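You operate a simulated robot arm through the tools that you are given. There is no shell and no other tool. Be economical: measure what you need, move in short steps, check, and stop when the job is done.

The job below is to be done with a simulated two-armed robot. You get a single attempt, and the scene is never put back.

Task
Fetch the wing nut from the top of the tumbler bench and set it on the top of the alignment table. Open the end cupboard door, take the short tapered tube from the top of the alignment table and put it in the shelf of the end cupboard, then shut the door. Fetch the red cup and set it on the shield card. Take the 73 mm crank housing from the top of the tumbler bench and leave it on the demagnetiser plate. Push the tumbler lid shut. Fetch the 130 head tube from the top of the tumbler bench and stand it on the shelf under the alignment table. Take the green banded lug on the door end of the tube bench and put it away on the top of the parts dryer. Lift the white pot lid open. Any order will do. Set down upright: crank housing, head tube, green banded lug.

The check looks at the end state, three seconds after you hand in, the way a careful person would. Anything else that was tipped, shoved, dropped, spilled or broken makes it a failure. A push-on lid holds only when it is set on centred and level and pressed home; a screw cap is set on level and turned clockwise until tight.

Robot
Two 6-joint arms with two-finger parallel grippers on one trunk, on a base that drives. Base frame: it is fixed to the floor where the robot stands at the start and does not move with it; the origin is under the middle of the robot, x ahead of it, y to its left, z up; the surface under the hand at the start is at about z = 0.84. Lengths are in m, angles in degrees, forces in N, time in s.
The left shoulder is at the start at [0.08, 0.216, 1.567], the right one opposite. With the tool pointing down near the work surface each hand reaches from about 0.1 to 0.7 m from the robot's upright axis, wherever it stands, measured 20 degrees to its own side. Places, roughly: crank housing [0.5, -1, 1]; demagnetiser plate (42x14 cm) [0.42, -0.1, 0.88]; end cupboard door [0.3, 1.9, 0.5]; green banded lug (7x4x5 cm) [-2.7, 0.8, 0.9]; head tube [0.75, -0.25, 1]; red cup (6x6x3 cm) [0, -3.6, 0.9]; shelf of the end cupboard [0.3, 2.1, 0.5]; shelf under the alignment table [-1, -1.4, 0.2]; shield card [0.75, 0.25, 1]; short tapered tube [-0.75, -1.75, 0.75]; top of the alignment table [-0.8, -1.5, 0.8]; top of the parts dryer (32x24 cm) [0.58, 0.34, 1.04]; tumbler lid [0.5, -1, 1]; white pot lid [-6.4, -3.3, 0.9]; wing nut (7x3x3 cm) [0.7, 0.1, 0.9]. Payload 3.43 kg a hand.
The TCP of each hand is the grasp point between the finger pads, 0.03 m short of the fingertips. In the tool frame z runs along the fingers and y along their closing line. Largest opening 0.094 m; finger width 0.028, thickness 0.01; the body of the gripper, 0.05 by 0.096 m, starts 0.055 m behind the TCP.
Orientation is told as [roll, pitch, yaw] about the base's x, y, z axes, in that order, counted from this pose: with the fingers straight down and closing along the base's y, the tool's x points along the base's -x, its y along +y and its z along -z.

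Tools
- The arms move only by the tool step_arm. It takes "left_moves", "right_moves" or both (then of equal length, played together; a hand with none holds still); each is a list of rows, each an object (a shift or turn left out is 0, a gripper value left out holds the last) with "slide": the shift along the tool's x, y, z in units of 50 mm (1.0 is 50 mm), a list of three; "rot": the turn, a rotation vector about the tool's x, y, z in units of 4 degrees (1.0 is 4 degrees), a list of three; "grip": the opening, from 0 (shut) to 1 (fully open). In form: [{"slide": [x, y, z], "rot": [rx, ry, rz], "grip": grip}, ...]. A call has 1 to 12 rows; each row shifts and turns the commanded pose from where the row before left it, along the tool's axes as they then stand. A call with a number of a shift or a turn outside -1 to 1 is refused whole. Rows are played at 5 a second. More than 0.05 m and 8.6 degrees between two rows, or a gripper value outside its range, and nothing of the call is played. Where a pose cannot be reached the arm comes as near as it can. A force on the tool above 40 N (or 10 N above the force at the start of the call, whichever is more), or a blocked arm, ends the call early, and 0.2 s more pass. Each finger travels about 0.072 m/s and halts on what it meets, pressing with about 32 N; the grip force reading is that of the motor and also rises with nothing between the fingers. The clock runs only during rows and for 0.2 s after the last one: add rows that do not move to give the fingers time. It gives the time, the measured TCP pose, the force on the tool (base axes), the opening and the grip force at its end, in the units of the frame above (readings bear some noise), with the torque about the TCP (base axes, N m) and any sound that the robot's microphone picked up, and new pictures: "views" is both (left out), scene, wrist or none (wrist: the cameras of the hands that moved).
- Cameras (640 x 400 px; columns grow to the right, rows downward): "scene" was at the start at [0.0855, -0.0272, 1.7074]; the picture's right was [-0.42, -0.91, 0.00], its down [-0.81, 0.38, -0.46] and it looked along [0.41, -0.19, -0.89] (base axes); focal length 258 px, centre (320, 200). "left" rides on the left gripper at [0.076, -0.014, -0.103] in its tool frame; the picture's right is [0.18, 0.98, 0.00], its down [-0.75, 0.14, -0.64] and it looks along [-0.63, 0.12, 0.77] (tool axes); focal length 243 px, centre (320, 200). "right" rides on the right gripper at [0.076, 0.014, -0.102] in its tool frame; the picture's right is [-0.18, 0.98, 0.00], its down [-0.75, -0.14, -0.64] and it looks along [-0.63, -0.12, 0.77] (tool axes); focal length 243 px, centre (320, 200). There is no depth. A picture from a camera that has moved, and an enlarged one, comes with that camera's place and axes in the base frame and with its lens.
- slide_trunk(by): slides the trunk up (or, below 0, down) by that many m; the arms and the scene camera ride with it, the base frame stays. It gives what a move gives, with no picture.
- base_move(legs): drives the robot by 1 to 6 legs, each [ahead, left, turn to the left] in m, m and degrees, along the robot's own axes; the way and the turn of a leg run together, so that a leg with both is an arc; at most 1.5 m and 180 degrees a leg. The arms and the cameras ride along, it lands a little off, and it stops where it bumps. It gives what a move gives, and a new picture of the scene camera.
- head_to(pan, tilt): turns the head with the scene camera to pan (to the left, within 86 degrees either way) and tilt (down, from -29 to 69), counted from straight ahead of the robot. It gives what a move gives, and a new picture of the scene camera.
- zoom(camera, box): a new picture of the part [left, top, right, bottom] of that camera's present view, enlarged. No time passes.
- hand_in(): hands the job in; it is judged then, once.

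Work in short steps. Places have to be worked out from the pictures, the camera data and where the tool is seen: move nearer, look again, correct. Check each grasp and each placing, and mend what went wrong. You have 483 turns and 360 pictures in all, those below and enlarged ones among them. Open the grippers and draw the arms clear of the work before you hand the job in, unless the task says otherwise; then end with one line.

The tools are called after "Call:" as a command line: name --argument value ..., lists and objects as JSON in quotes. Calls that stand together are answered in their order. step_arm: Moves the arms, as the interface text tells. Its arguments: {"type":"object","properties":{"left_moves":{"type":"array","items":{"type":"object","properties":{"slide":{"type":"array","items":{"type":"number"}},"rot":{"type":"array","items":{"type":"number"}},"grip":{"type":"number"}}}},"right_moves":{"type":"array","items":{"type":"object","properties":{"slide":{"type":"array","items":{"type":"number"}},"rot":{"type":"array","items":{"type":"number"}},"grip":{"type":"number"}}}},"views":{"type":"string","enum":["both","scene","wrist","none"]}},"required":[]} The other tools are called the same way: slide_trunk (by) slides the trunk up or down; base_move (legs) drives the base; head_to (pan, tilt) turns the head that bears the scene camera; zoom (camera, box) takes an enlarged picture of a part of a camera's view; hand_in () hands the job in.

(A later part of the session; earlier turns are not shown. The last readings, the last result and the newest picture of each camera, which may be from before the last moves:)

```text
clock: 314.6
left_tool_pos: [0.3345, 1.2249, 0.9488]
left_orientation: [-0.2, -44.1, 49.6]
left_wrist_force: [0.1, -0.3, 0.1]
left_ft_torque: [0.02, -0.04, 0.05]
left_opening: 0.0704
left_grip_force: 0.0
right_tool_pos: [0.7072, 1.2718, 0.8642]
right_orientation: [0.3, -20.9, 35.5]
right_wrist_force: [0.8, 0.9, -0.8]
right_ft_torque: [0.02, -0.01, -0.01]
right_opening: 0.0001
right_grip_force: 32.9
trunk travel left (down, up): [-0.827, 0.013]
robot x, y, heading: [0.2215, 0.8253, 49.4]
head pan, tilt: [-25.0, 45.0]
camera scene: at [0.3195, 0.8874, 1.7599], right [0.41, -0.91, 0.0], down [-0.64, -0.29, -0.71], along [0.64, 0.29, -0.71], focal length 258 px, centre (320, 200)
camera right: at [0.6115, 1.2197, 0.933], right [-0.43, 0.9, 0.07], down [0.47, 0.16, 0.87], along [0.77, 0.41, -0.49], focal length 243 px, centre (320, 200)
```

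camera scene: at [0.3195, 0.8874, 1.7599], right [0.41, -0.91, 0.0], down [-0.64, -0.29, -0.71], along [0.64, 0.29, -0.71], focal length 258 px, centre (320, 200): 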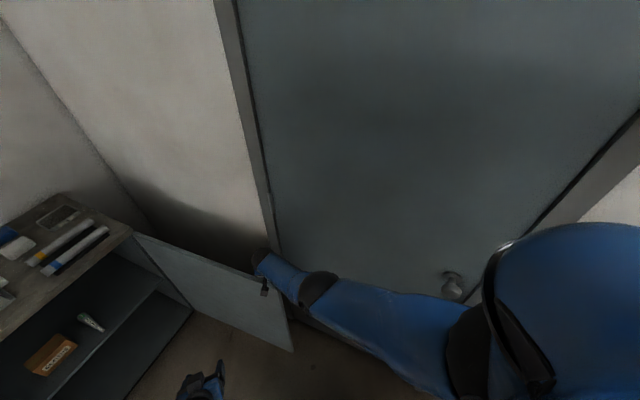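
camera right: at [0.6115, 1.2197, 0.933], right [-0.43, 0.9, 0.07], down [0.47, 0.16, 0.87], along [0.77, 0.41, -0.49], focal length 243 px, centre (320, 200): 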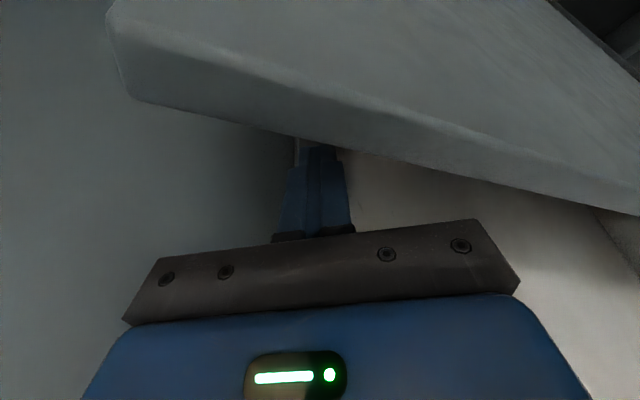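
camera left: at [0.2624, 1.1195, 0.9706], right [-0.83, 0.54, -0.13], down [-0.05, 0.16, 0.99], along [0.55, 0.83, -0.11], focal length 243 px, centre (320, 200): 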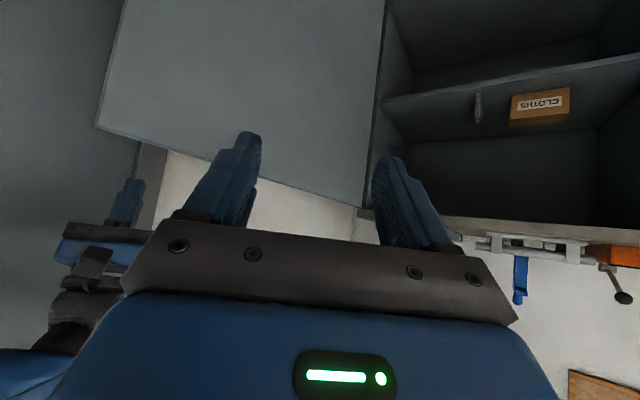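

Fingers are beside the outer face. I sweep the base along the closing arc.

Call:
base_move --legs '[[-0.085, 0.068, 0], [-0.082, 0.127, 0], [-0.052, 0.153, 0]]'

```text
clock: 317.8
left_tool_pos: [-0.0721, 1.2823, 0.9498]
left_orientation: [0.0, -44.1, 49.5]
left_wrist_force: [1.3, 0.1, 0.3]
left_ft_torque: [-0.03, 0.03, 0.01]
left_opening: 0.0706
left_grip_force: 0.1
right_tool_pos: [0.3015, 1.3292, 0.8633]
right_orientation: [0.5, -21.1, 35.2]
right_wrist_force: [0.7, -0.7, 0.3]
right_ft_torque: [-0.03, 0.01, -0.01]
right_opening: 0.0
right_grip_force: 32.6
trunk travel left (down, up): [-0.827, 0.013]
robot x, y, heading: [-0.1777, 0.8933, 49.2]
head pan, tilt: [-25.0, 45.0]
camera scene: at [-0.0856, 0.9428, 1.7599], right [0.41, -0.91, 0.0], down [-0.65, -0.29, -0.71], along [0.64, 0.29, -0.71], focal length 258 px, centre (320, 200)
```

scene: 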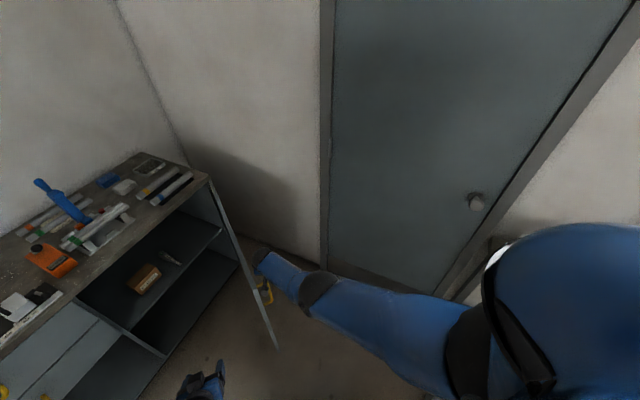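

Door is about 55° open now. I continue along the arc.

Call:
base_move --legs '[[-0.007, 0.192, 0], [0.033, 0.161, 0], [0.04, 0.11, 0]]'

```text
clock: 321.2
left_tool_pos: [-0.3821, 1.6324, 0.9521]
left_orientation: [0.3, -44.2, 49.4]
left_wrist_force: [-0.3, 0.6, 0.0]
left_ft_torque: [0.0, 0.02, 0.01]
left_opening: 0.0706
left_grip_force: 0.0
right_tool_pos: [-0.0092, 1.6782, 0.865]
right_orientation: [0.6, -21.0, 35.1]
right_wrist_force: [-0.2, -0.2, -0.1]
right_ft_torque: [0.03, 0.04, -0.01]
right_opening: 0.0001
right_grip_force: 33.4
trunk travel left (down, up): [-0.827, 0.013]
robot x, y, heading: [-0.491, 1.2403, 49.4]
head pan, tilt: [-25.0, 45.0]
camera scene: at [-0.3953, 1.2895, 1.7601], right [0.41, -0.91, 0.0], down [-0.65, -0.29, -0.71], along [0.64, 0.3, -0.71], focal length 258 px, centre (320, 200)
```

scene: 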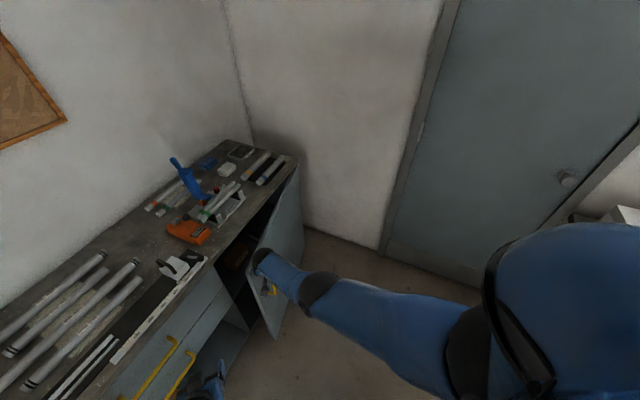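

Door ~25° open. I shift the hand right along the door away from the handle, lower it, then push the door closed.

Call:
base_move --legs '[[0.04, -0.14, 0]]'

Call:
step_arm --right_moves '[{"slide": [0.36, 0, 0.93]}, {"slide": [0.36, 0, 0.93]}]' --views "none"

Call:
base_move --legs '[[0.114, 0.098, 0]]'

```text
clock: 322.6
left_tool_pos: [-0.2566, 1.576, 0.9494]
left_orientation: [-0.4, -44.3, 49.7]
left_wrist_force: [-0.1, 0.3, 0.1]
left_ft_torque: [-0.04, -0.02, -0.04]
left_opening: 0.0704
left_grip_force: 0.0
right_tool_pos: [0.1176, 1.6226, 0.8659]
right_orientation: [0.2, -21.1, 35.3]
right_wrist_force: [-0.6, -0.6, 0.6]
right_ft_torque: [0.02, -0.01, 0.01]
right_opening: 0.0
right_grip_force: 33.5
trunk travel left (down, up): [-0.827, 0.013]
robot x, y, heading: [-0.3553, 1.177, 49.5]
head pan, tilt: [-25.0, 45.0]
camera scene: at [-0.2728, 1.2368, 1.7604], right [0.41, -0.91, 0.0], down [-0.64, -0.29, -0.71], along [0.65, 0.29, -0.71], focal length 258 px, centre (320, 200)
```

scene: 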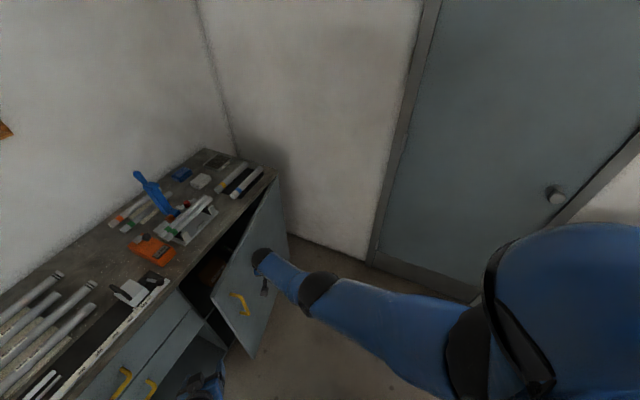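

```text
clock: 323.1
left_tool_pos: [-0.2548, 1.5759, 0.9501]
left_orientation: [-0.3, -44.3, 49.7]
left_wrist_force: [-0.2, 0.7, -0.9]
left_ft_torque: [0.01, -0.01, 0.03]
left_opening: 0.0708
left_grip_force: 0.0
right_tool_pos: [0.0909, 1.5883, 0.8165]
right_orientation: [0.3, -21.1, 35.5]
right_wrist_force: [-0.4, 0.8, 1.2]
right_ft_torque: [-0.01, -0.02, -0.03]
right_opening: 0.0
right_grip_force: 32.8
right hand out of reach, approached as far as the arm can: row 1, 2
trunk travel left (down, up): [-0.827, 0.013]
robot x, y, heading: [-0.358, 1.1797, 49.5]
head pan, tilt: [-25.0, 45.0]
```

```text
clock: 324.5
left_tool_pos: [-0.2518, 1.7238, 0.95]
left_orientation: [0.0, -44.4, 49.6]
left_wrist_force: [-0.3, -0.6, -0.2]
left_ft_torque: [0.01, -0.02, 0.0]
left_opening: 0.0706
left_grip_force: 0.0
right_tool_pos: [0.0937, 1.7351, 0.8161]
right_orientation: [0.4, -21.0, 35.3]
right_wrist_force: [-0.4, 0.1, 0.5]
right_ft_torque: [0.03, -0.03, -0.02]
right_opening: 0.0
right_grip_force: 33.0
trunk travel left (down, up): [-0.827, 0.013]
robot x, y, heading: [-0.3602, 1.3302, 49.7]
head pan, tilt: [-25.0, 45.0]
camera scene: at [-0.2689, 1.3815, 1.7604], right [0.41, -0.91, 0.0], down [-0.64, -0.29, -0.71], along [0.64, 0.29, -0.71], focal length 258 px, centre (320, 200)
```

scene: 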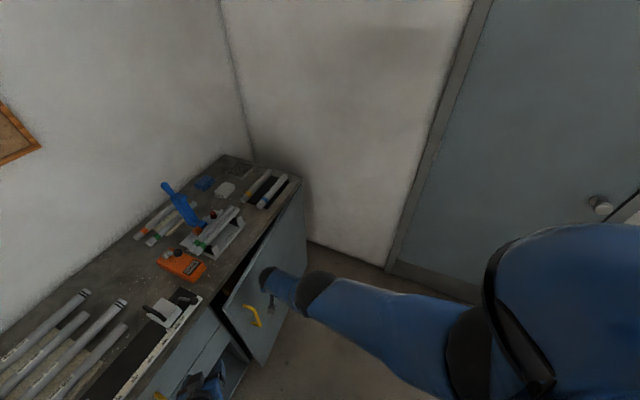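

Door ~13° open. I draw the left hand back so it stays clear of the counter, then push on.

Call:
step_arm --left_moves '[{"slide": [0.656, 0, -0.64]}, {"slide": [0.656, 0, -0.64]}, {"slide": [0.656, 0, -0.64]}, {"slide": [0.3, 0, -0.3]}]' --views "none"

Call:
base_move --legs '[[0.068, 0.058, 0]]'

```text
clock: 325.7
left_tool_pos: [-0.3824, 1.6382, 0.9488]
left_orientation: [0.0, -44.3, 67.1]
left_wrist_force: [0.2, 0.1, 0.3]
left_ft_torque: [0.0, 0.02, 0.02]
left_opening: 0.0707
left_grip_force: 0.0
right_tool_pos: [0.0955, 1.7388, 0.8152]
right_orientation: [0.4, -21.0, 35.3]
right_wrist_force: [-0.3, 0.2, 0.0]
right_ft_torque: [0.01, 0.02, -0.02]
right_opening: 0.0001
right_grip_force: 33.4
trunk travel left (down, up): [-0.827, 0.013]
robot x, y, heading: [-0.3616, 1.3317, 49.4]
head pan, tilt: [-25.0, 45.0]
stopped in row 4 (left hand): the arm was blocked; the commanded pose is now the measured one
```

```text
clock: 326.8
left_tool_pos: [-0.385, 1.7192, 0.9535]
left_orientation: [0.1, -44.7, 67.0]
left_wrist_force: [-0.5, -1.0, -0.7]
left_ft_torque: [0.02, -0.03, 0.0]
left_opening: 0.0706
left_grip_force: 0.1
right_tool_pos: [0.0941, 1.8195, 0.8183]
right_orientation: [0.7, -21.3, 35.3]
right_wrist_force: [-0.2, -0.2, 0.4]
right_ft_torque: [0.01, 0.03, 0.01]
right_opening: 0.0
right_grip_force: 33.1
trunk travel left (down, up): [-0.827, 0.013]
robot x, y, heading: [-0.3601, 1.4202, 49.3]
head pan, tilt: [-25.0, 45.0]
camera scene: at [-0.2686, 1.4617, 1.7607], right [0.41, -0.91, -0.01], down [-0.64, -0.29, -0.71], along [0.64, 0.3, -0.7], focal length 258 px, centre (320, 200)
```

scene: 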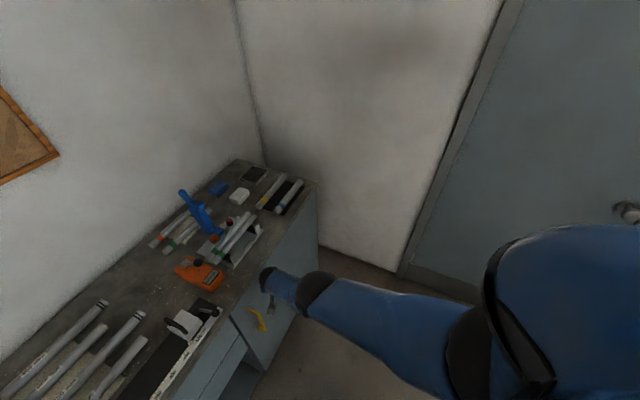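

Almost closed. I finish with small arm pushes, watching the force.

Call:
step_arm --right_moves '[{"slide": [-0.216, 0.326, 0.083]}, {"slide": [-0.216, 0.326, 0.083]}, {"slide": [-0.108, 0.163, 0.042]}, {"slide": [-0.108, 0.163, 0.042]}]' --views "both"

```text
clock: 327.8
left_tool_pos: [-0.3823, 1.723, 0.9508]
left_orientation: [-0.1, -44.4, 66.9]
left_wrist_force: [-0.1, 0.7, 0.5]
left_ft_torque: [-0.03, -0.01, 0.0]
left_opening: 0.0701
left_grip_force: 0.1
right_tool_pos: [0.0825, 1.8384, 0.8313]
right_orientation: [-0.5, -20.3, 34.7]
right_wrist_force: [3.7, -13.0, 4.4]
right_ft_torque: [0.98, 0.41, 0.12]
right_opening: 0.0
right_grip_force: 32.9
right hand out of reach, approached as far as the arm can: row 1, 2, 3, 4
trunk travel left (down, up): [-0.827, 0.013]
robot x, y, heading: [-0.3645, 1.4171, 48.9]
head pan, tilt: [-25.0, 45.0]
stopped in row 4 (right hand): the force on the tool passed its limit at 43 N (the readings are from after the stop); the commanded pose is now the measured one
camera scene: at [-0.2684, 1.4708, 1.7605], right [0.41, -0.91, 0.0], down [-0.65, -0.29, -0.71], along [0.65, 0.29, -0.71], focal length 258 px, centre (320, 200)
camera right: at [-0.0139, 1.7889, 0.9015], right [-0.42, 0.91, 0.06], down [0.48, 0.17, 0.86], along [0.78, 0.39, -0.5], focal length 243 px, centre (320, 200)
```

scene: 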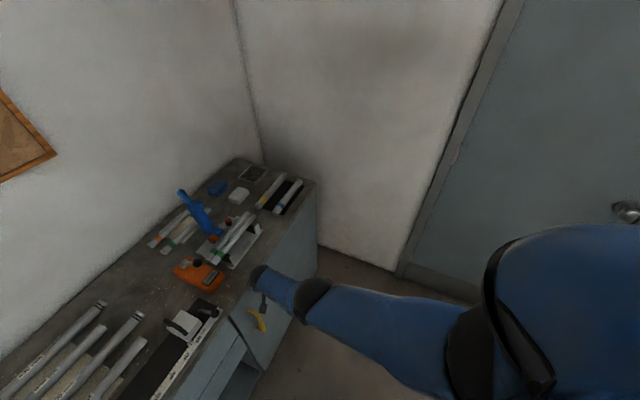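
right: 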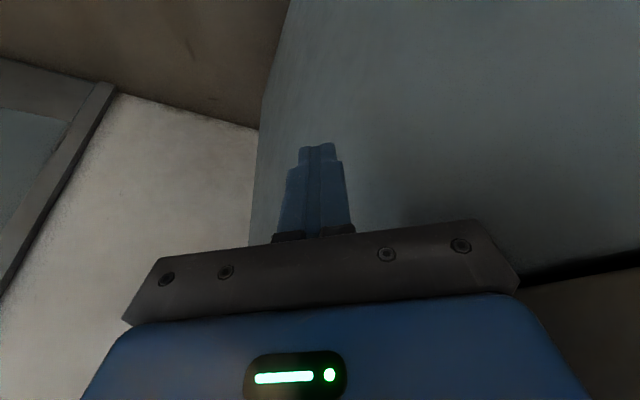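

Firm resistance: probably shut. I back away, face north, and inspect.

Call:
base_move --legs '[[-0.3, -0.2, 0], [0, 0, 41]]'

Call:
head_to --pan -20 --tilt 40

Call:
zoom --camera "scene" --box '[180, 100, 420, 250]'

```text
clock: 332.0
left_tool_pos: [-0.6211, 1.2773, 0.9506]
left_orientation: [-0.1, -44.4, 107.6]
left_wrist_force: [0.2, -0.5, -0.5]
left_ft_torque: [0.01, -0.01, -0.01]
left_opening: 0.0704
left_grip_force: 0.0
right_tool_pos: [-0.3453, 1.6676, 0.8314]
right_orientation: [-0.4, -20.3, 75.5]
right_wrist_force: [0.7, -0.5, -0.8]
right_ft_torque: [-0.01, 0.0, -0.01]
right_opening: 0.0
right_grip_force: 33.4
trunk travel left (down, up): [-0.827, 0.013]
robot x, y, heading: [-0.407, 1.0572, 89.9]
head pan, tilt: [-25.0, 45.0]
camera scene: at [-0.3715, 1.1621, 1.7601], right [0.9, -0.43, 0.0], down [-0.3, -0.64, -0.71], along [0.3, 0.64, -0.71], focal length 258 px, centre (320, 200)
```

scene: 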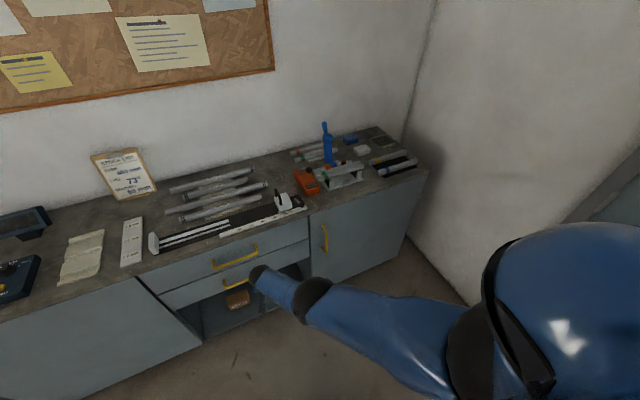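

```text
clock: 332.7
left_tool_pos: [-0.6214, 1.2766, 0.9504]
left_orientation: [-0.2, -44.3, 107.6]
left_wrist_force: [0.0, 0.1, -0.7]
left_ft_torque: [0.0, 0.01, 0.03]
left_opening: 0.0707
left_grip_force: 0.0
right_tool_pos: [-0.3454, 1.667, 0.8316]
right_orientation: [-0.4, -20.3, 75.5]
right_wrist_force: [-0.1, -0.1, -1.0]
right_ft_torque: [-0.03, 0.01, 0.04]
right_opening: 0.0
right_grip_force: 33.6
trunk travel left (down, up): [-0.827, 0.013]
robot x, y, heading: [-0.4042, 1.0574, 89.7]
head pan, tilt: [-20.0, 40.0]
camera scene: at [-0.377, 1.168, 1.7674], right [0.94, -0.35, 0.0], down [-0.22, -0.6, -0.77], along [0.27, 0.72, -0.64], focal length 258 px, centre (320, 200)
```

scene: 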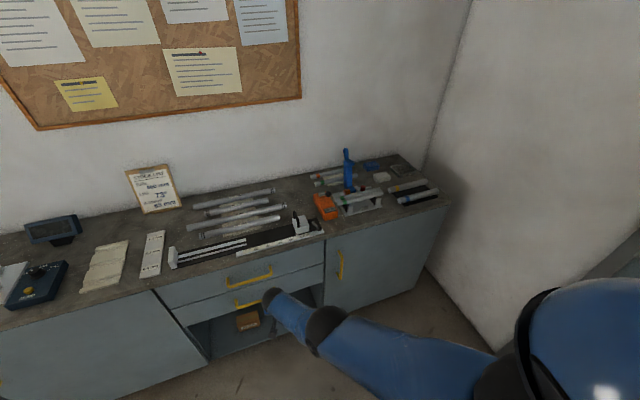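

```text
2.67 times, centred on (300, 175) of scene
camera zoom: at [-0.377, 1.168, 1.7674], right [0.94, -0.35, 0.0], down [-0.22, -0.6, -0.77], along [0.27, 0.72, -0.64], focal length 688 px, centre (373, 267)
```

zoom: 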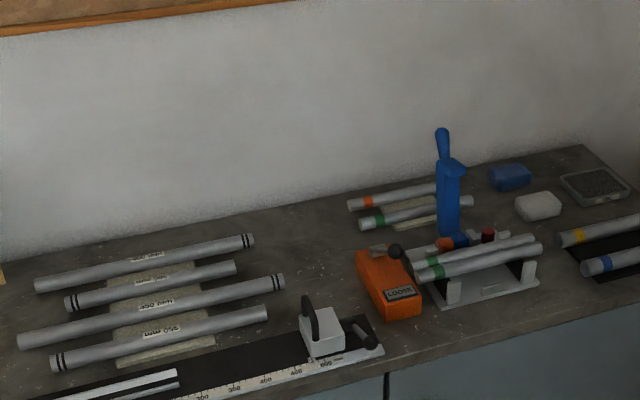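

Call:
zoom --camera "scene" --box '[270, 195, 462, 315]'

```text
3.33 times, centred on (366, 255) of scene
camera zoom: at [-0.377, 1.168, 1.7674], right [0.94, -0.35, 0.0], down [-0.22, -0.6, -0.77], along [0.27, 0.72, -0.64], focal length 860 px, centre (167, 17)
```

zoom: 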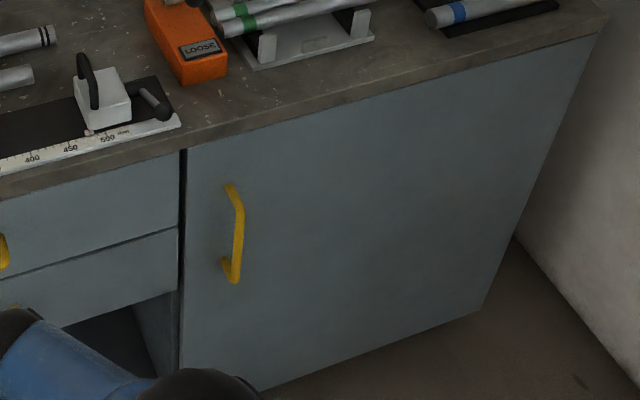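

The end cupboard is shut. Next, the green banded lug near (-2.7, 0.8): I turn west and drive over to look.

Call:
base_move --legs '[[-0.15, 0, 0], [0, 0, 90], [1.2, 0, 0]]'

Call:
head_to --pan 0 --tilt 35

```text
clock: 343.5
left_tool_pos: [-1.8408, 0.7401, 0.95]
left_orientation: [-0.2, -44.2, -164.3]
left_wrist_force: [0.4, 0.4, 0.7]
left_ft_torque: [-0.01, -0.03, -0.02]
left_opening: 0.0708
left_grip_force: 0.1
right_tool_pos: [-2.2219, 1.0289, 0.8304]
right_orientation: [-0.4, -20.4, 163.6]
right_wrist_force: [-0.1, -0.3, 0.2]
right_ft_torque: [-0.01, 0.01, -0.01]
right_opening: 0.0
right_grip_force: 32.6
trunk travel left (down, up): [-0.827, 0.013]
robot x, y, heading: [-1.6151, 0.9481, 177.9]
head pan, tilt: [-20.0, 40.0]
camera scene: at [-1.7256, 0.984, 1.7675], right [0.38, 0.93, 0.0], down [0.59, -0.24, -0.77], along [-0.71, 0.29, -0.64], focal length 258 px, centre (320, 200)
```

scene: 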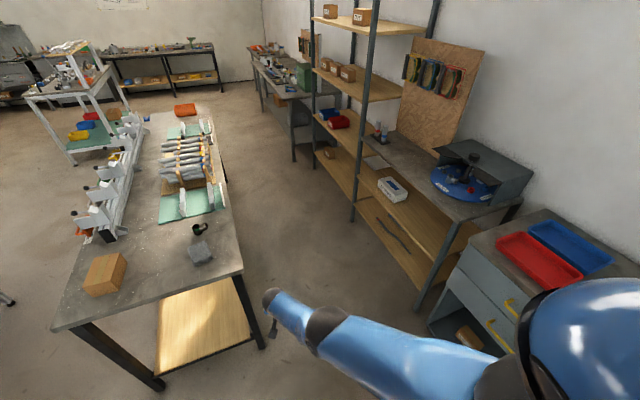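

```text
clock: 344.3
left_tool_pos: [-1.8419, 0.7411, 0.95]
left_orientation: [-0.1, -44.3, -164.4]
left_wrist_force: [-0.9, 0.2, 0.1]
left_ft_torque: [-0.02, -0.03, 0.01]
left_opening: 0.0704
left_grip_force: 0.1
right_tool_pos: [-2.2228, 1.0297, 0.8309]
right_orientation: [-0.4, -20.4, 163.6]
right_wrist_force: [0.6, -0.8, 0.2]
right_ft_torque: [-0.02, -0.03, 0.0]
right_opening: 0.0001
right_grip_force: 32.6
trunk travel left (down, up): [-0.827, 0.013]
robot x, y, heading: [-1.615, 0.952, 177.9]
head pan, tilt: [0.0, 35.0]
camera scene: at [-1.7365, 0.9554, 1.7749], right [0.04, 1.0, 0.0], down [0.57, -0.02, -0.82], along [-0.82, 0.03, -0.57], focal length 258 px, centre (320, 200)
```

scene: 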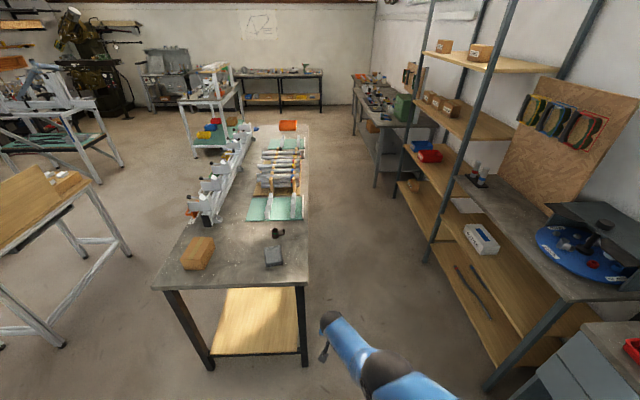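

The tube bench is ahead; a small dark part stands near its close end. I zoom in.

Call:
zoom --camera "scene" --box '[150, 190, 330, 300]'

```text
3.56 times, centred on (240, 245) of scene
camera zoom: at [-1.7365, 0.9554, 1.7749], right [0.04, 1.0, 0.0], down [0.57, -0.02, -0.82], along [-0.82, 0.03, -0.57], focal length 918 px, centre (604, 40)
```

zoom: 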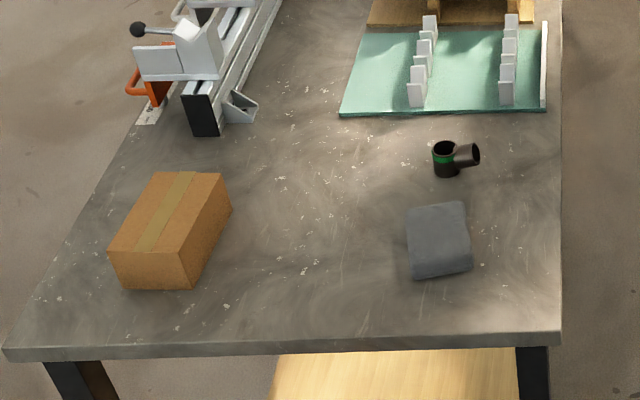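

I zoom closer at the lug to understand its shape.

Call:
zoom --camera "scene" --box '[262, 218, 302, 243]'

```text
16.00 times, centred on (282, 230) of scene
camera zoom: at [-1.7365, 0.9554, 1.7749], right [0.04, 1.0, 0.0], down [0.57, -0.02, -0.82], along [-0.82, 0.03, -0.57], focal length 4130 px, centre (928, -288)
```

zoom: 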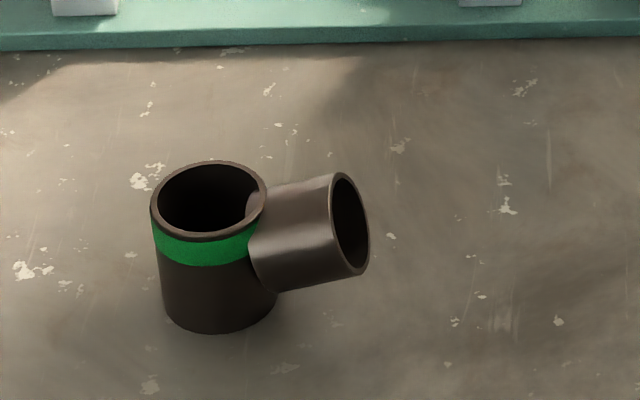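

The green lug: vertical body ∅≈38 mm, branch pointing to +y. I'll grip it across x from the north side with the left hand. First I straighten both arms.

Call:
step_arm --left_moves '[{"slide": [-0.656, 0, 0.64], "grip": 0.8}, {"slide": [-0.656, 0, 0.64]}, {"slide": [-0.656, 0, 0.64]}, {"rot": [0.84, 0, 0.86]}, {"rot": [0.84, 0, 0.86]}, {"rot": [0.84, 0, 0.86]}, {"rot": [0.5, 0, 0.51]}]' --right_moves '[{"slide": [0.8, 0, -0.3]}, {"slide": [0.8, 0, -0.3]}, {"slide": [0.8, 0, -0.3]}, {"slide": [0.8, 0, -0.3]}, {"slide": [0, 0, 0]}, {"slide": [0, 0, 0]}, {"slide": [0, 0, 0]}]' --views "none"

Call:
base_move --legs '[[0, 0, -87.9], [0.48, 0, 0], [0, 0.87, 0], [0, 0, 180]]'

```text
clock: 345.9
left_tool_pos: [-1.974, 0.719, 0.9479]
left_orientation: [-0.3, -44.1, 175.6]
left_wrist_force: [0.1, 0.7, 0.4]
left_ft_torque: [0.02, -0.02, 0.02]
left_opening: 0.0752
left_grip_force: 0.1
right_tool_pos: [-2.0598, 0.981, 0.8308]
right_orientation: [-0.4, -20.2, 163.6]
right_wrist_force: [-0.1, -1.0, -1.4]
right_ft_torque: [0.0, -0.01, 0.02]
right_opening: 0.0
right_grip_force: 33.4
trunk travel left (down, up): [-0.827, 0.013]
robot x, y, heading: [-1.617, 0.9518, 177.9]
head pan, tilt: [0.0, 35.0]
```

```text
clock: 352.4
left_tool_pos: [-1.8605, 1.7635, 0.9514]
left_orientation: [0.0, -44.5, 87.3]
left_wrist_force: [0.8, -0.6, 0.6]
left_ft_torque: [-0.02, 0.02, -0.01]
left_opening: 0.0754
left_grip_force: 0.0
right_tool_pos: [-1.601, 1.8531, 0.8282]
right_orientation: [-0.6, -19.8, 75.8]
right_wrist_force: [-0.2, -0.2, 0.5]
right_ft_torque: [-0.01, -0.02, -0.01]
right_opening: 0.0001
right_grip_force: 32.5
trunk travel left (down, up): [-0.827, 0.013]
robot x, y, heading: [-1.6126, 1.4103, 89.7]
head pan, tilt: [0.0, 35.0]
stopped in leg 2: the force on the tool passed its limit at 96 N (the readings are from after the stop); the commanded pose is now the measured one
camera scene: at [-1.6166, 1.5306, 1.7747], right [1.0, 0.0, 0.0], down [0.0, -0.57, -0.82], along [0.0, 0.82, -0.57], focal length 258 px, centre (320, 200)
```

scene: 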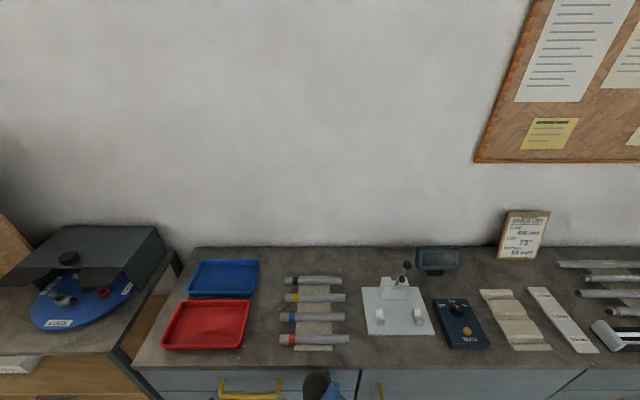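

The right hand bumped the north counter's front – I mis-set that leg. I back off, turn south here, and raise the right hand.

Call:
base_move --legs '[[-0.25, 0, 0], [0, 0, 180]]'

Call:
step_arm --right_moves '[{"slide": [-0.34, 0, -0.93]}, {"slide": [-0.34, 0, -0.93]}, {"slide": [-0.34, 0, -0.93]}]' --views "none"

Call:
base_move --legs '[[-0.3, 0, 0], [0, -1.38, 0]]'

Call:
head_to --pan 0 --tilt 50

```text
clock: 361.6
left_tool_pos: [-1.37, 0.8048, 0.9505]
left_orientation: [0.0, -44.6, -93.0]
left_wrist_force: [0.6, -0.5, 0.1]
left_ft_torque: [-0.01, 0.01, -0.02]
left_opening: 0.0751
left_grip_force: 0.1
right_tool_pos: [-1.631, 0.7203, 0.8293]
right_orientation: [-0.6, -19.9, -104.6]
right_wrist_force: [0.9, 1.0, 0.1]
right_ft_torque: [0.02, 0.03, 0.0]
right_opening: 0.0001
right_grip_force: 33.0
trunk travel left (down, up): [-0.827, 0.013]
robot x, y, heading: [-1.6196, 1.164, -90.5]
head pan, tilt: [0.0, 35.0]
camera scene: at [-1.6183, 1.0422, 1.775], right [-1.0, 0.01, 0.0], down [0.0, 0.57, -0.82], along [-0.01, -0.82, -0.57], focal length 258 px, centre (320, 200)
```

scene: 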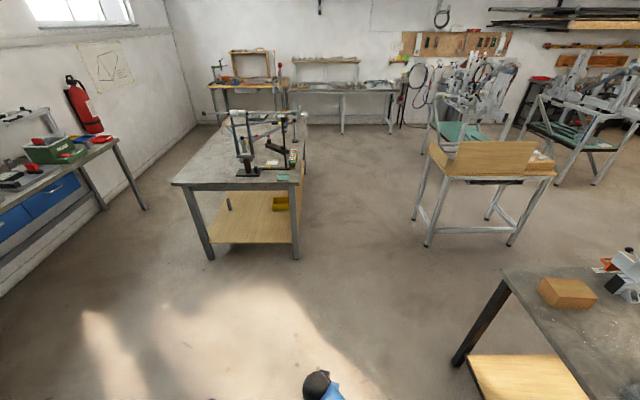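

```text
clock: 362.4
left_tool_pos: [-1.3707, 0.806, 0.9504]
left_orientation: [0.0, -44.6, -93.0]
left_wrist_force: [-1.0, 0.3, 0.3]
left_ft_torque: [-0.01, 0.0, 0.0]
left_opening: 0.0751
left_grip_force: 0.0
right_tool_pos: [-1.628, 0.7212, 0.9772]
right_orientation: [-0.7, -19.9, -104.5]
right_wrist_force: [0.6, 0.0, 0.0]
right_ft_torque: [-0.02, 0.0, -0.06]
right_opening: 0.0001
right_grip_force: 33.4
trunk travel left (down, up): [-0.827, 0.013]
robot x, y, heading: [-1.6149, 1.1621, -90.4]
head pan, tilt: [0.0, 35.0]
```

```text
clock: 370.9
left_tool_pos: [-2.7484, 1.114, 0.952]
left_orientation: [-0.1, -44.6, -92.7]
left_wrist_force: [0.6, 0.5, 0.0]
left_ft_torque: [-0.01, 0.0, 0.03]
left_opening: 0.0753
left_grip_force: 0.0
right_tool_pos: [-3.0051, 1.0295, 0.9761]
right_orientation: [-0.6, -20.0, -104.5]
right_wrist_force: [0.5, 0.1, -0.5]
right_ft_torque: [0.02, -0.01, 0.01]
right_opening: 0.0
right_grip_force: 33.0
trunk travel left (down, up): [-0.827, 0.013]
robot x, y, heading: [-2.9952, 1.4671, -90.2]
head pan, tilt: [0.0, 35.0]
camera scene: at [-2.996, 1.351, 1.775], right [-1.0, 0.01, 0.0], down [0.0, 0.57, -0.82], along [0.0, -0.82, -0.57], focal length 258 px, centre (320, 200)
```

scene: 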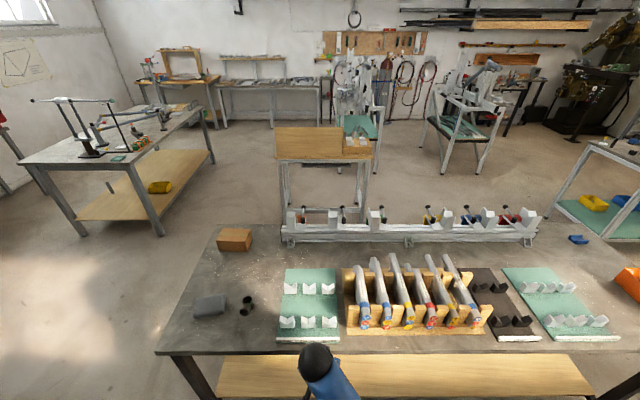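

```text
clock: 371.7
left_tool_pos: [-2.7481, 1.1154, 0.9511]
left_orientation: [0.0, -44.7, -92.7]
left_wrist_force: [0.0, 0.3, -0.5]
left_ft_torque: [-0.01, 0.02, -0.01]
left_opening: 0.0754
left_grip_force: 0.0
right_tool_pos: [-3.0064, 1.0272, 0.9778]
right_orientation: [-0.6, -20.0, -104.5]
right_wrist_force: [0.5, 0.3, 0.2]
right_ft_torque: [-0.04, 0.01, -0.01]
right_opening: 0.0
right_grip_force: 32.3
trunk travel left (down, up): [-0.827, 0.013]
robot x, y, heading: [-2.9919, 1.4706, -90.2]
head pan, tilt: [0.0, 50.0]
camera scene: at [-2.9972, 1.3619, 1.7533], right [-1.0, 0.0, 0.0], down [0.0, 0.77, -0.64], along [0.0, -0.64, -0.77], focal length 258 px, centre (320, 200)
```

scene: 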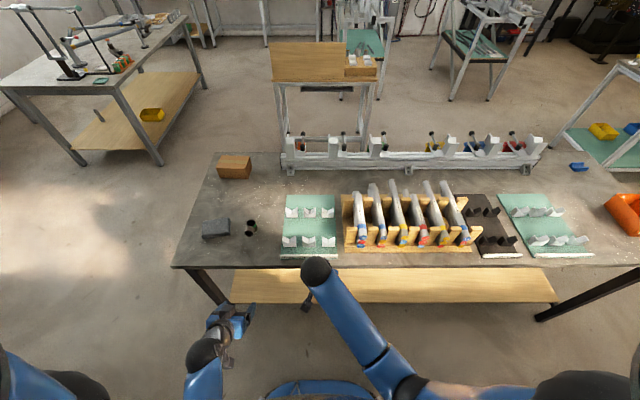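

Lug at about (-2.713, 0.772). I step the base 0.1 ahead, retract the right hand, and reach with the left.

Call:
step_arm --left_moves '[{"rot": [-0.46, 0, -0.48]}, {"slide": [0, 0.7, 0]}, {}]' --right_moves '[{"slide": [0.8, 0, -0.3]}, {"slide": [0.8, 0, -0.3]}, {"slide": [0.4, 0, -0.15]}]' --views "none"

Call:
base_move --legs '[[0.11, 0, 0]]'

Call:
step_arm --left_moves '[{"slide": [-0.656, 0, 0.64]}, {"slide": [-0.656, 0, 0.64]}]' --views "both"

```text
clock: 372.4
left_tool_pos: [-2.7654, 1.1143, 0.9473]
left_orientation: [-0.6, -43.9, -99.8]
left_wrist_force: [0.8, -0.3, 0.0]
left_ft_torque: [0.01, -0.01, 0.02]
left_opening: 0.075
left_grip_force: 0.0
right_tool_pos: [-2.9834, 1.1207, 0.9786]
right_orientation: [-0.6, -20.0, -104.5]
right_wrist_force: [-0.3, -0.2, -0.5]
right_ft_torque: [-0.01, 0.0, -0.03]
right_opening: 0.0
right_grip_force: 33.4
trunk travel left (down, up): [-0.827, 0.013]
robot x, y, heading: [-2.9961, 1.4685, -90.0]
head pan, tilt: [0.0, 50.0]
stopped in row 3 (left hand): the arm was blocked; the commanded pose is now the measured one
```

```text
clock: 373.6
left_tool_pos: [-2.7659, 1.0097, 0.9488]
left_orientation: [-0.5, -44.2, -99.8]
left_wrist_force: [0.6, 0.6, -0.2]
left_ft_torque: [-0.02, 0.02, -0.02]
left_opening: 0.0749
left_grip_force: 0.0
right_tool_pos: [-2.9828, 1.0159, 0.98]
right_orientation: [-0.5, -20.2, -104.4]
right_wrist_force: [-0.2, 1.2, -0.2]
right_ft_torque: [-0.04, -0.01, -0.01]
right_opening: 0.0
right_grip_force: 32.9
trunk travel left (down, up): [-0.827, 0.013]
robot x, y, heading: [-2.9946, 1.3628, -90.4]
head pan, tilt: [0.0, 50.0]
camera scene: at [-2.9976, 1.2621, 1.7538], right [-1.0, 0.0, 0.0], down [0.0, 0.76, -0.65], along [0.0, -0.65, -0.76], focal length 258 px, centre (320, 200)
```

scene: 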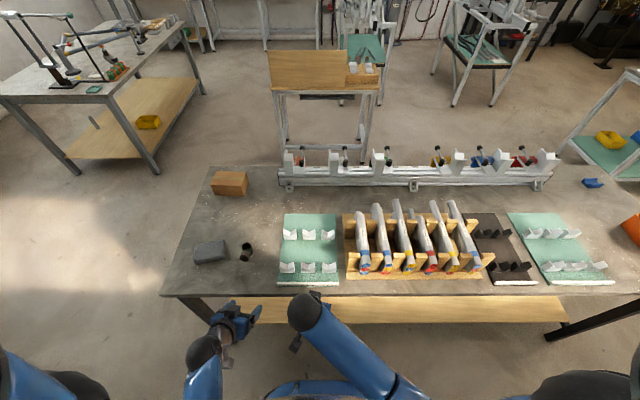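

```text
clock: 374.2
left_tool_pos: [-2.7822, 0.916, 0.9471]
left_orientation: [-0.7, -43.8, -99.7]
left_wrist_force: [-0.1, -0.2, 0.4]
left_ft_torque: [-0.03, 0.01, 0.0]
left_opening: 0.0753
left_grip_force: 0.1
right_tool_pos: [-2.9825, 1.0122, 0.978]
right_orientation: [-0.6, -19.9, -104.2]
right_wrist_force: [0.8, -0.7, -0.2]
right_ft_torque: [-0.02, -0.01, 0.02]
right_opening: 0.0
right_grip_force: 33.1
trunk travel left (down, up): [-0.827, 0.013]
robot x, y, heading: [-2.9941, 1.3599, -90.4]
head pan, tilt: [0.0, 50.0]
camera scene: at [-2.9967, 1.2549, 1.7534], right [-1.0, 0.0, 0.0], down [0.0, 0.77, -0.64], along [0.0, -0.64, -0.77], focal length 258 px, centre (320, 200)
camera left: at [-2.7735, 1.042, 0.9681], right [0.99, -0.04, -0.14], down [0.13, -0.12, 0.98], along [-0.06, -0.99, -0.12], focal length 243 px, centre (320, 200)
```

scene: 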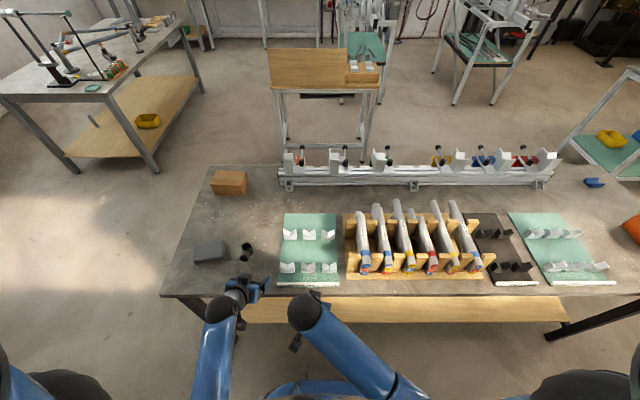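
left: 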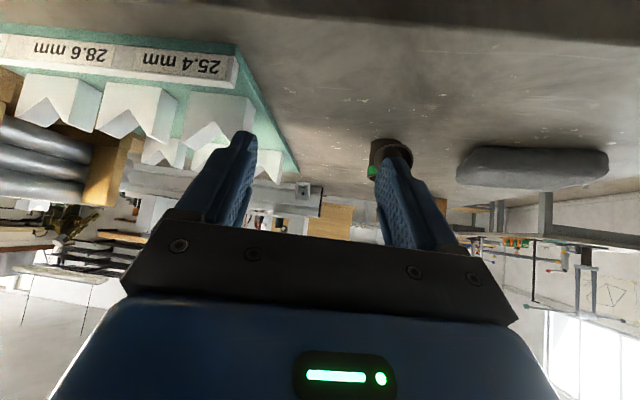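

Lug is at about (-2.716, 0.772). I turn the hand to yaw ≈ -85°, shift sideways and advance part way.

Call:
step_arm --left_moves '[{"rot": [-0.84, 0, -0.86]}, {"rot": [-0.84, 0, -0.86]}, {"rot": [-0.84, 0, -0.86]}, {"slide": [0, 0.55, 0]}, {"slide": [0, 0.55, 0]}, {"slide": [-0.656, 0, 0.64]}]' --views "wrist"

```text
clock: 375.6
left_tool_pos: [-2.7222, 0.8722, 0.9444]
left_orientation: [-0.4, -43.7, -85.4]
left_wrist_force: [-0.9, 0.2, 0.1]
left_ft_torque: [0.0, -0.03, 0.0]
left_opening: 0.0751
left_grip_force: 0.1
right_tool_pos: [-2.9812, 1.0102, 0.9767]
right_orientation: [-0.7, -19.8, -104.4]
right_wrist_force: [-0.1, -0.3, 0.8]
right_ft_torque: [0.05, -0.01, 0.01]
right_opening: 0.0
right_grip_force: 33.4
trunk travel left (down, up): [-0.827, 0.013]
robot x, y, heading: [-2.9947, 1.3619, -90.3]
head pan, tilt: [0.0, 50.0]
camera left: at [-2.7468, 0.9956, 0.9672], right [0.97, 0.21, -0.13], down [0.15, -0.09, 0.98], along [0.19, -0.97, -0.12], focal length 243 px, centre (320, 200)
```

left: 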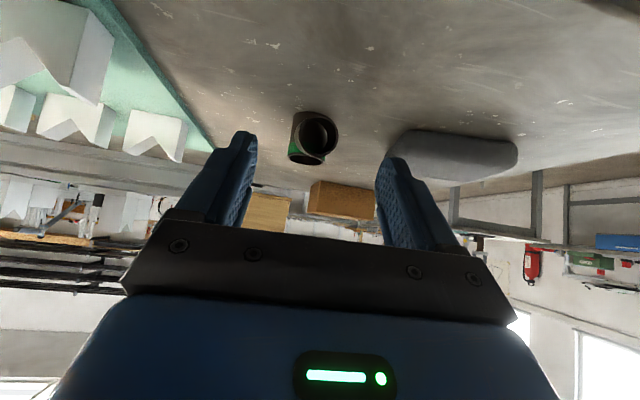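

The body lies between the fingers with its branch pointing at me; bench ≈0.865. I align, advance 0.09, then descend to TCP ≈0.908.

Call:
step_arm --left_moves '[{"rot": [0.84, 0, 0.86]}, {"slide": [0, -0.1, 0]}, {"slide": [-0.656, 0, 0.64]}, {"slide": [-0.6, 0, 0.58]}, {"slide": [0.25, 0, 0.26]}, {"slide": [0.2, 0, 0.21]}]' --views "wrist"

```text
clock: 377.0
left_tool_pos: [-2.7306, 0.7864, 0.9134]
left_orientation: [-0.5, -43.9, -90.2]
left_wrist_force: [0.0, -0.7, -0.1]
left_ft_torque: [0.01, -0.03, 0.02]
left_opening: 0.0752
left_grip_force: 0.1
right_tool_pos: [-2.9825, 1.0114, 0.9786]
right_orientation: [-0.6, -19.9, -104.4]
right_wrist_force: [-0.4, 0.2, 0.7]
right_ft_torque: [0.01, 0.0, 0.02]
right_opening: 0.0
right_grip_force: 33.3
trunk travel left (down, up): [-0.827, 0.013]
robot x, y, heading: [-2.9989, 1.3581, -90.4]
head pan, tilt: [0.0, 50.0]
camera left: at [-2.744, 0.9122, 0.9352], right [0.98, 0.12, -0.13], down [0.15, -0.1, 0.98], along [0.11, -0.99, -0.12], focal length 243 px, centre (320, 200)
```

left: 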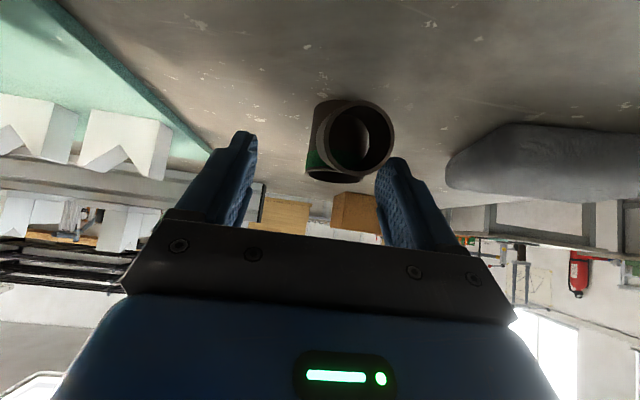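

Body at x≈-2.72. I shift 1 cm left, lower 6 mm and close.

Call:
step_arm --left_moves '[{"slide": [0, 0.2, 0]}, {"slide": [0.02, 0, 0.15]}, {"grip": 0.55}, {"grip": 0.3}, {"grip": 0}, {"grip": 0}, {"grip": 0}, {"grip": 0}]' --views "wrist"

```text
clock: 378.8
left_tool_pos: [-2.7227, 0.7829, 0.9066]
left_orientation: [-0.6, -43.8, -90.3]
left_wrist_force: [-1.0, 1.5, 0.3]
left_ft_torque: [-0.02, 0.0, -0.04]
left_opening: 0.0356
left_grip_force: 32.5
right_tool_pos: [-2.9837, 1.0118, 0.9773]
right_orientation: [-0.7, -19.9, -104.3]
right_wrist_force: [0.1, 0.1, 0.1]
right_ft_torque: [0.03, -0.01, 0.0]
right_opening: 0.0002
right_grip_force: 32.9
trunk travel left (down, up): [-0.827, 0.013]
robot x, y, heading: [-2.9941, 1.3638, -90.3]
head pan, tilt: [0.0, 50.0]
camera left: at [-2.7336, 0.9071, 0.9289], right [0.98, 0.12, -0.13], down [0.15, -0.1, 0.98], along [0.11, -0.99, -0.12], focal length 243 px, centre (320, 200)
```

left: 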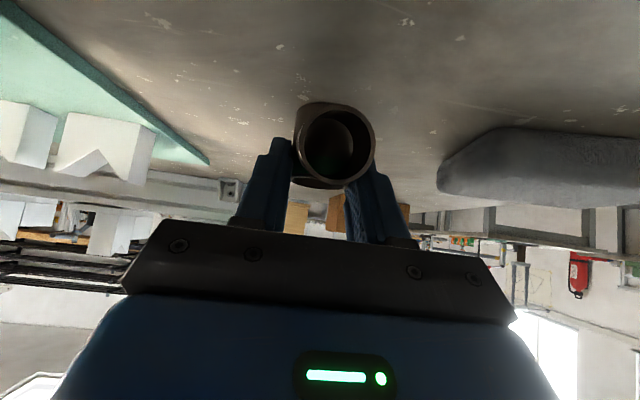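

Gripped at 36 mm. I lift slowly to test.

Call:
step_arm --left_moves '[{"slide": [-0.1, 0, -0.1]}, {"slide": [-0.2, 0, -0.2]}, {"slide": [-0.3, 0, -0.3]}]' --views "wrist"

```text
clock: 379.6
left_tool_pos: [-2.7204, 0.7809, 0.9483]
left_orientation: [-0.5, -43.7, -90.2]
left_wrist_force: [-0.3, 0.4, -1.6]
left_ft_torque: [0.02, 0.02, 0.0]
left_opening: 0.0356
left_grip_force: 32.3
right_tool_pos: [-2.9814, 1.0114, 0.9776]
right_orientation: [-0.6, -20.0, -104.4]
right_wrist_force: [0.8, 0.3, -0.5]
right_ft_torque: [-0.02, -0.03, 0.01]
right_opening: 0.0002
right_grip_force: 33.2
trunk travel left (down, up): [-0.827, 0.013]
robot x, y, heading: [-2.9945, 1.3643, -90.5]
head pan, tilt: [0.0, 50.0]
camera left: at [-2.7332, 0.9065, 0.9711], right [0.98, 0.12, -0.13], down [0.15, -0.1, 0.98], along [0.11, -0.99, -0.12], focal length 243 px, centre (320, 200)
```

left: 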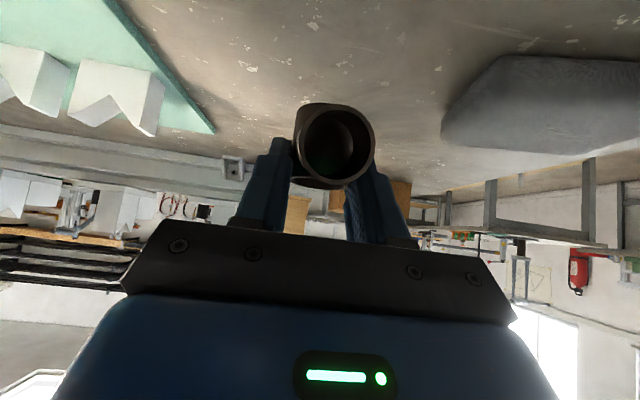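

Held upright. I lift further, retract, and drive back to the dryer (out of the aisle first, then east).

Call:
step_arm --left_moves '[{"slide": [-0.5, 0, -0.52]}, {"slide": [-0.5, 0, -0.52]}, {"slide": [0.656, 0, -0.64]}, {"slide": [0.656, 0, -0.64]}, {"slide": [0.656, 0, -0.64]}, {"slide": [0.656, 0, -0.64]}]' --views "none"

Call:
base_move --legs '[[-0.12, 0, 0], [0, 1.45, 0], [0, 0, 90], [0.95, 0, 0], [0, -1.15, 0]]'

```text
clock: 381.0
left_tool_pos: [-2.7178, 0.964, 1.0247]
left_orientation: [-0.4, -44.2, -90.4]
left_wrist_force: [-0.1, 0.0, -0.5]
left_ft_torque: [-0.01, 0.01, -0.02]
left_opening: 0.0357
left_grip_force: 32.6
right_tool_pos: [-2.9835, 1.0128, 0.9782]
right_orientation: [-0.6, -20.0, -104.4]
right_wrist_force: [0.4, 0.2, 0.4]
right_ft_torque: [0.0, -0.04, 0.02]
right_opening: 0.0001
right_grip_force: 33.2
trunk travel left (down, up): [-0.827, 0.013]
robot x, y, heading: [-2.9949, 1.3587, -90.1]
head pan, tilt: [0.0, 50.0]
```

```text
clock: 402.9
left_tool_pos: [-0.2164, 0.5817, 1.0223]
left_orientation: [-0.5, -43.8, -1.6]
left_wrist_force: [0.4, 0.0, -1.4]
left_ft_torque: [-0.04, -0.01, 0.04]
left_opening: 0.0355
left_grip_force: 32.4
right_tool_pos: [-0.2665, 0.3191, 0.9778]
right_orientation: [-0.6, -20.0, -15.6]
right_wrist_force: [-0.1, -0.4, -0.1]
right_ft_torque: [-0.01, -0.03, 0.01]
right_opening: 0.0
right_grip_force: 33.3
trunk travel left (down, up): [-0.827, 0.013]
robot x, y, heading: [-0.6167, 0.3158, -1.6]
head pan, tilt: [0.0, 50.0]
camera scene: at [-0.5125, 0.3114, 1.7532], right [-0.03, -1.0, 0.0], down [-0.77, 0.02, -0.64], along [0.64, -0.02, -0.77], focal length 258 px, centre (320, 200)
```

scene: 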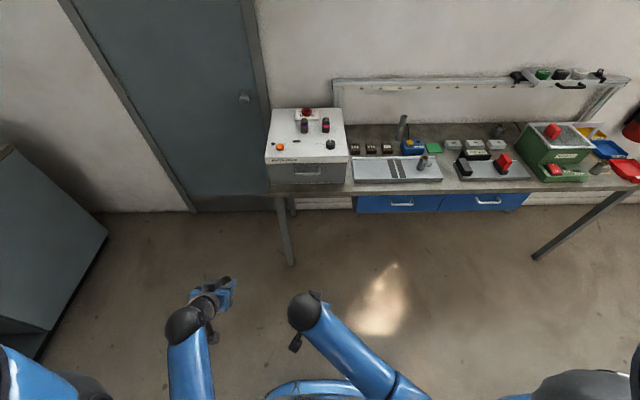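

I move the right hand aside to its own side so it won't meet the dryer, and straighten the heading.

Call:
step_arm --right_moves '[{"slide": [0, -0.9, 0]}, {"slide": [0, -0.9, 0]}, {"slide": [0, -0.9, 0]}, {"slide": [0, -0.9, 0]}, {"slide": [0, -0.9, 0]}]' --views "none"

Call:
slide_trunk --by 0.012

Call:
base_move --legs '[[0, 0, 1.6], [0.3, -0.13, 0]]'

```text
clock: 404.1
left_tool_pos: [-0.2174, 0.5813, 1.0238]
left_orientation: [-0.5, -44.0, -1.7]
left_wrist_force: [-0.3, -0.4, -0.6]
left_ft_torque: [0.02, -0.01, -0.04]
left_opening: 0.0355
left_grip_force: 31.6
right_tool_pos: [-0.3306, 0.1008, 0.9809]
right_orientation: [-0.6, -20.0, -15.5]
right_wrist_force: [-1.4, -0.7, 0.3]
right_ft_torque: [0.02, -0.02, 0.0]
right_opening: 0.0001
right_grip_force: 33.5
trunk travel left (down, up): [-0.827, 0.013]
robot x, y, heading: [-0.6145, 0.314, -1.6]
head pan, tilt: [0.0, 50.0]
```

```text
clock: 404.7
left_tool_pos: [-0.2148, 0.5815, 1.0363]
left_orientation: [-0.5, -44.0, -1.6]
left_wrist_force: [-0.1, -0.2, -0.5]
left_ft_torque: [-0.01, 0.01, 0.0]
left_opening: 0.0355
left_grip_force: 31.9
right_tool_pos: [-0.3291, 0.1009, 0.993]
right_orientation: [-0.6, -20.0, -15.6]
right_wrist_force: [0.3, -0.3, -0.1]
right_ft_torque: [0.0, 0.01, -0.01]
right_opening: 0.0
right_grip_force: 32.8
trunk travel left (down, up): [-0.839, 0.001]
robot x, y, heading: [-0.6191, 0.3141, -1.7]
head pan, tilt: [0.0, 50.0]
```

```text
clock: 407.2
left_tool_pos: [0.076, 0.4654, 1.0364]
left_orientation: [-0.6, -44.0, -0.1]
left_wrist_force: [-0.6, 0.7, -0.5]
left_ft_torque: [-0.02, -0.03, -0.01]
left_opening: 0.0353
left_grip_force: 31.9
right_tool_pos: [-0.023, -0.0174, 0.9922]
right_orientation: [-0.6, -20.1, -13.9]
right_wrist_force: [0.4, 0.1, 0.6]
right_ft_torque: [0.03, 0.06, 0.01]
right_opening: 0.0
right_grip_force: 33.4
trunk travel left (down, up): [-0.839, 0.001]
robot x, y, heading: [-0.3204, 0.1826, 0.5]
head pan, tilt: [0.0, 50.0]
camera scene: at [-0.2144, 0.186, 1.7655], right [0.0, -1.0, 0.0], down [-0.76, 0.0, -0.64], along [0.64, 0.0, -0.76], focal length 258 px, centre (320, 200)
```

scene: 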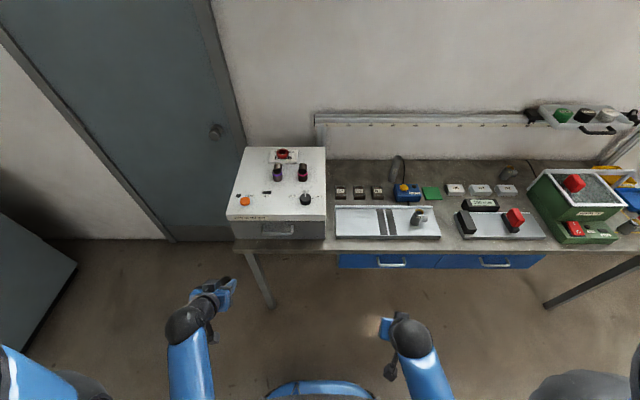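

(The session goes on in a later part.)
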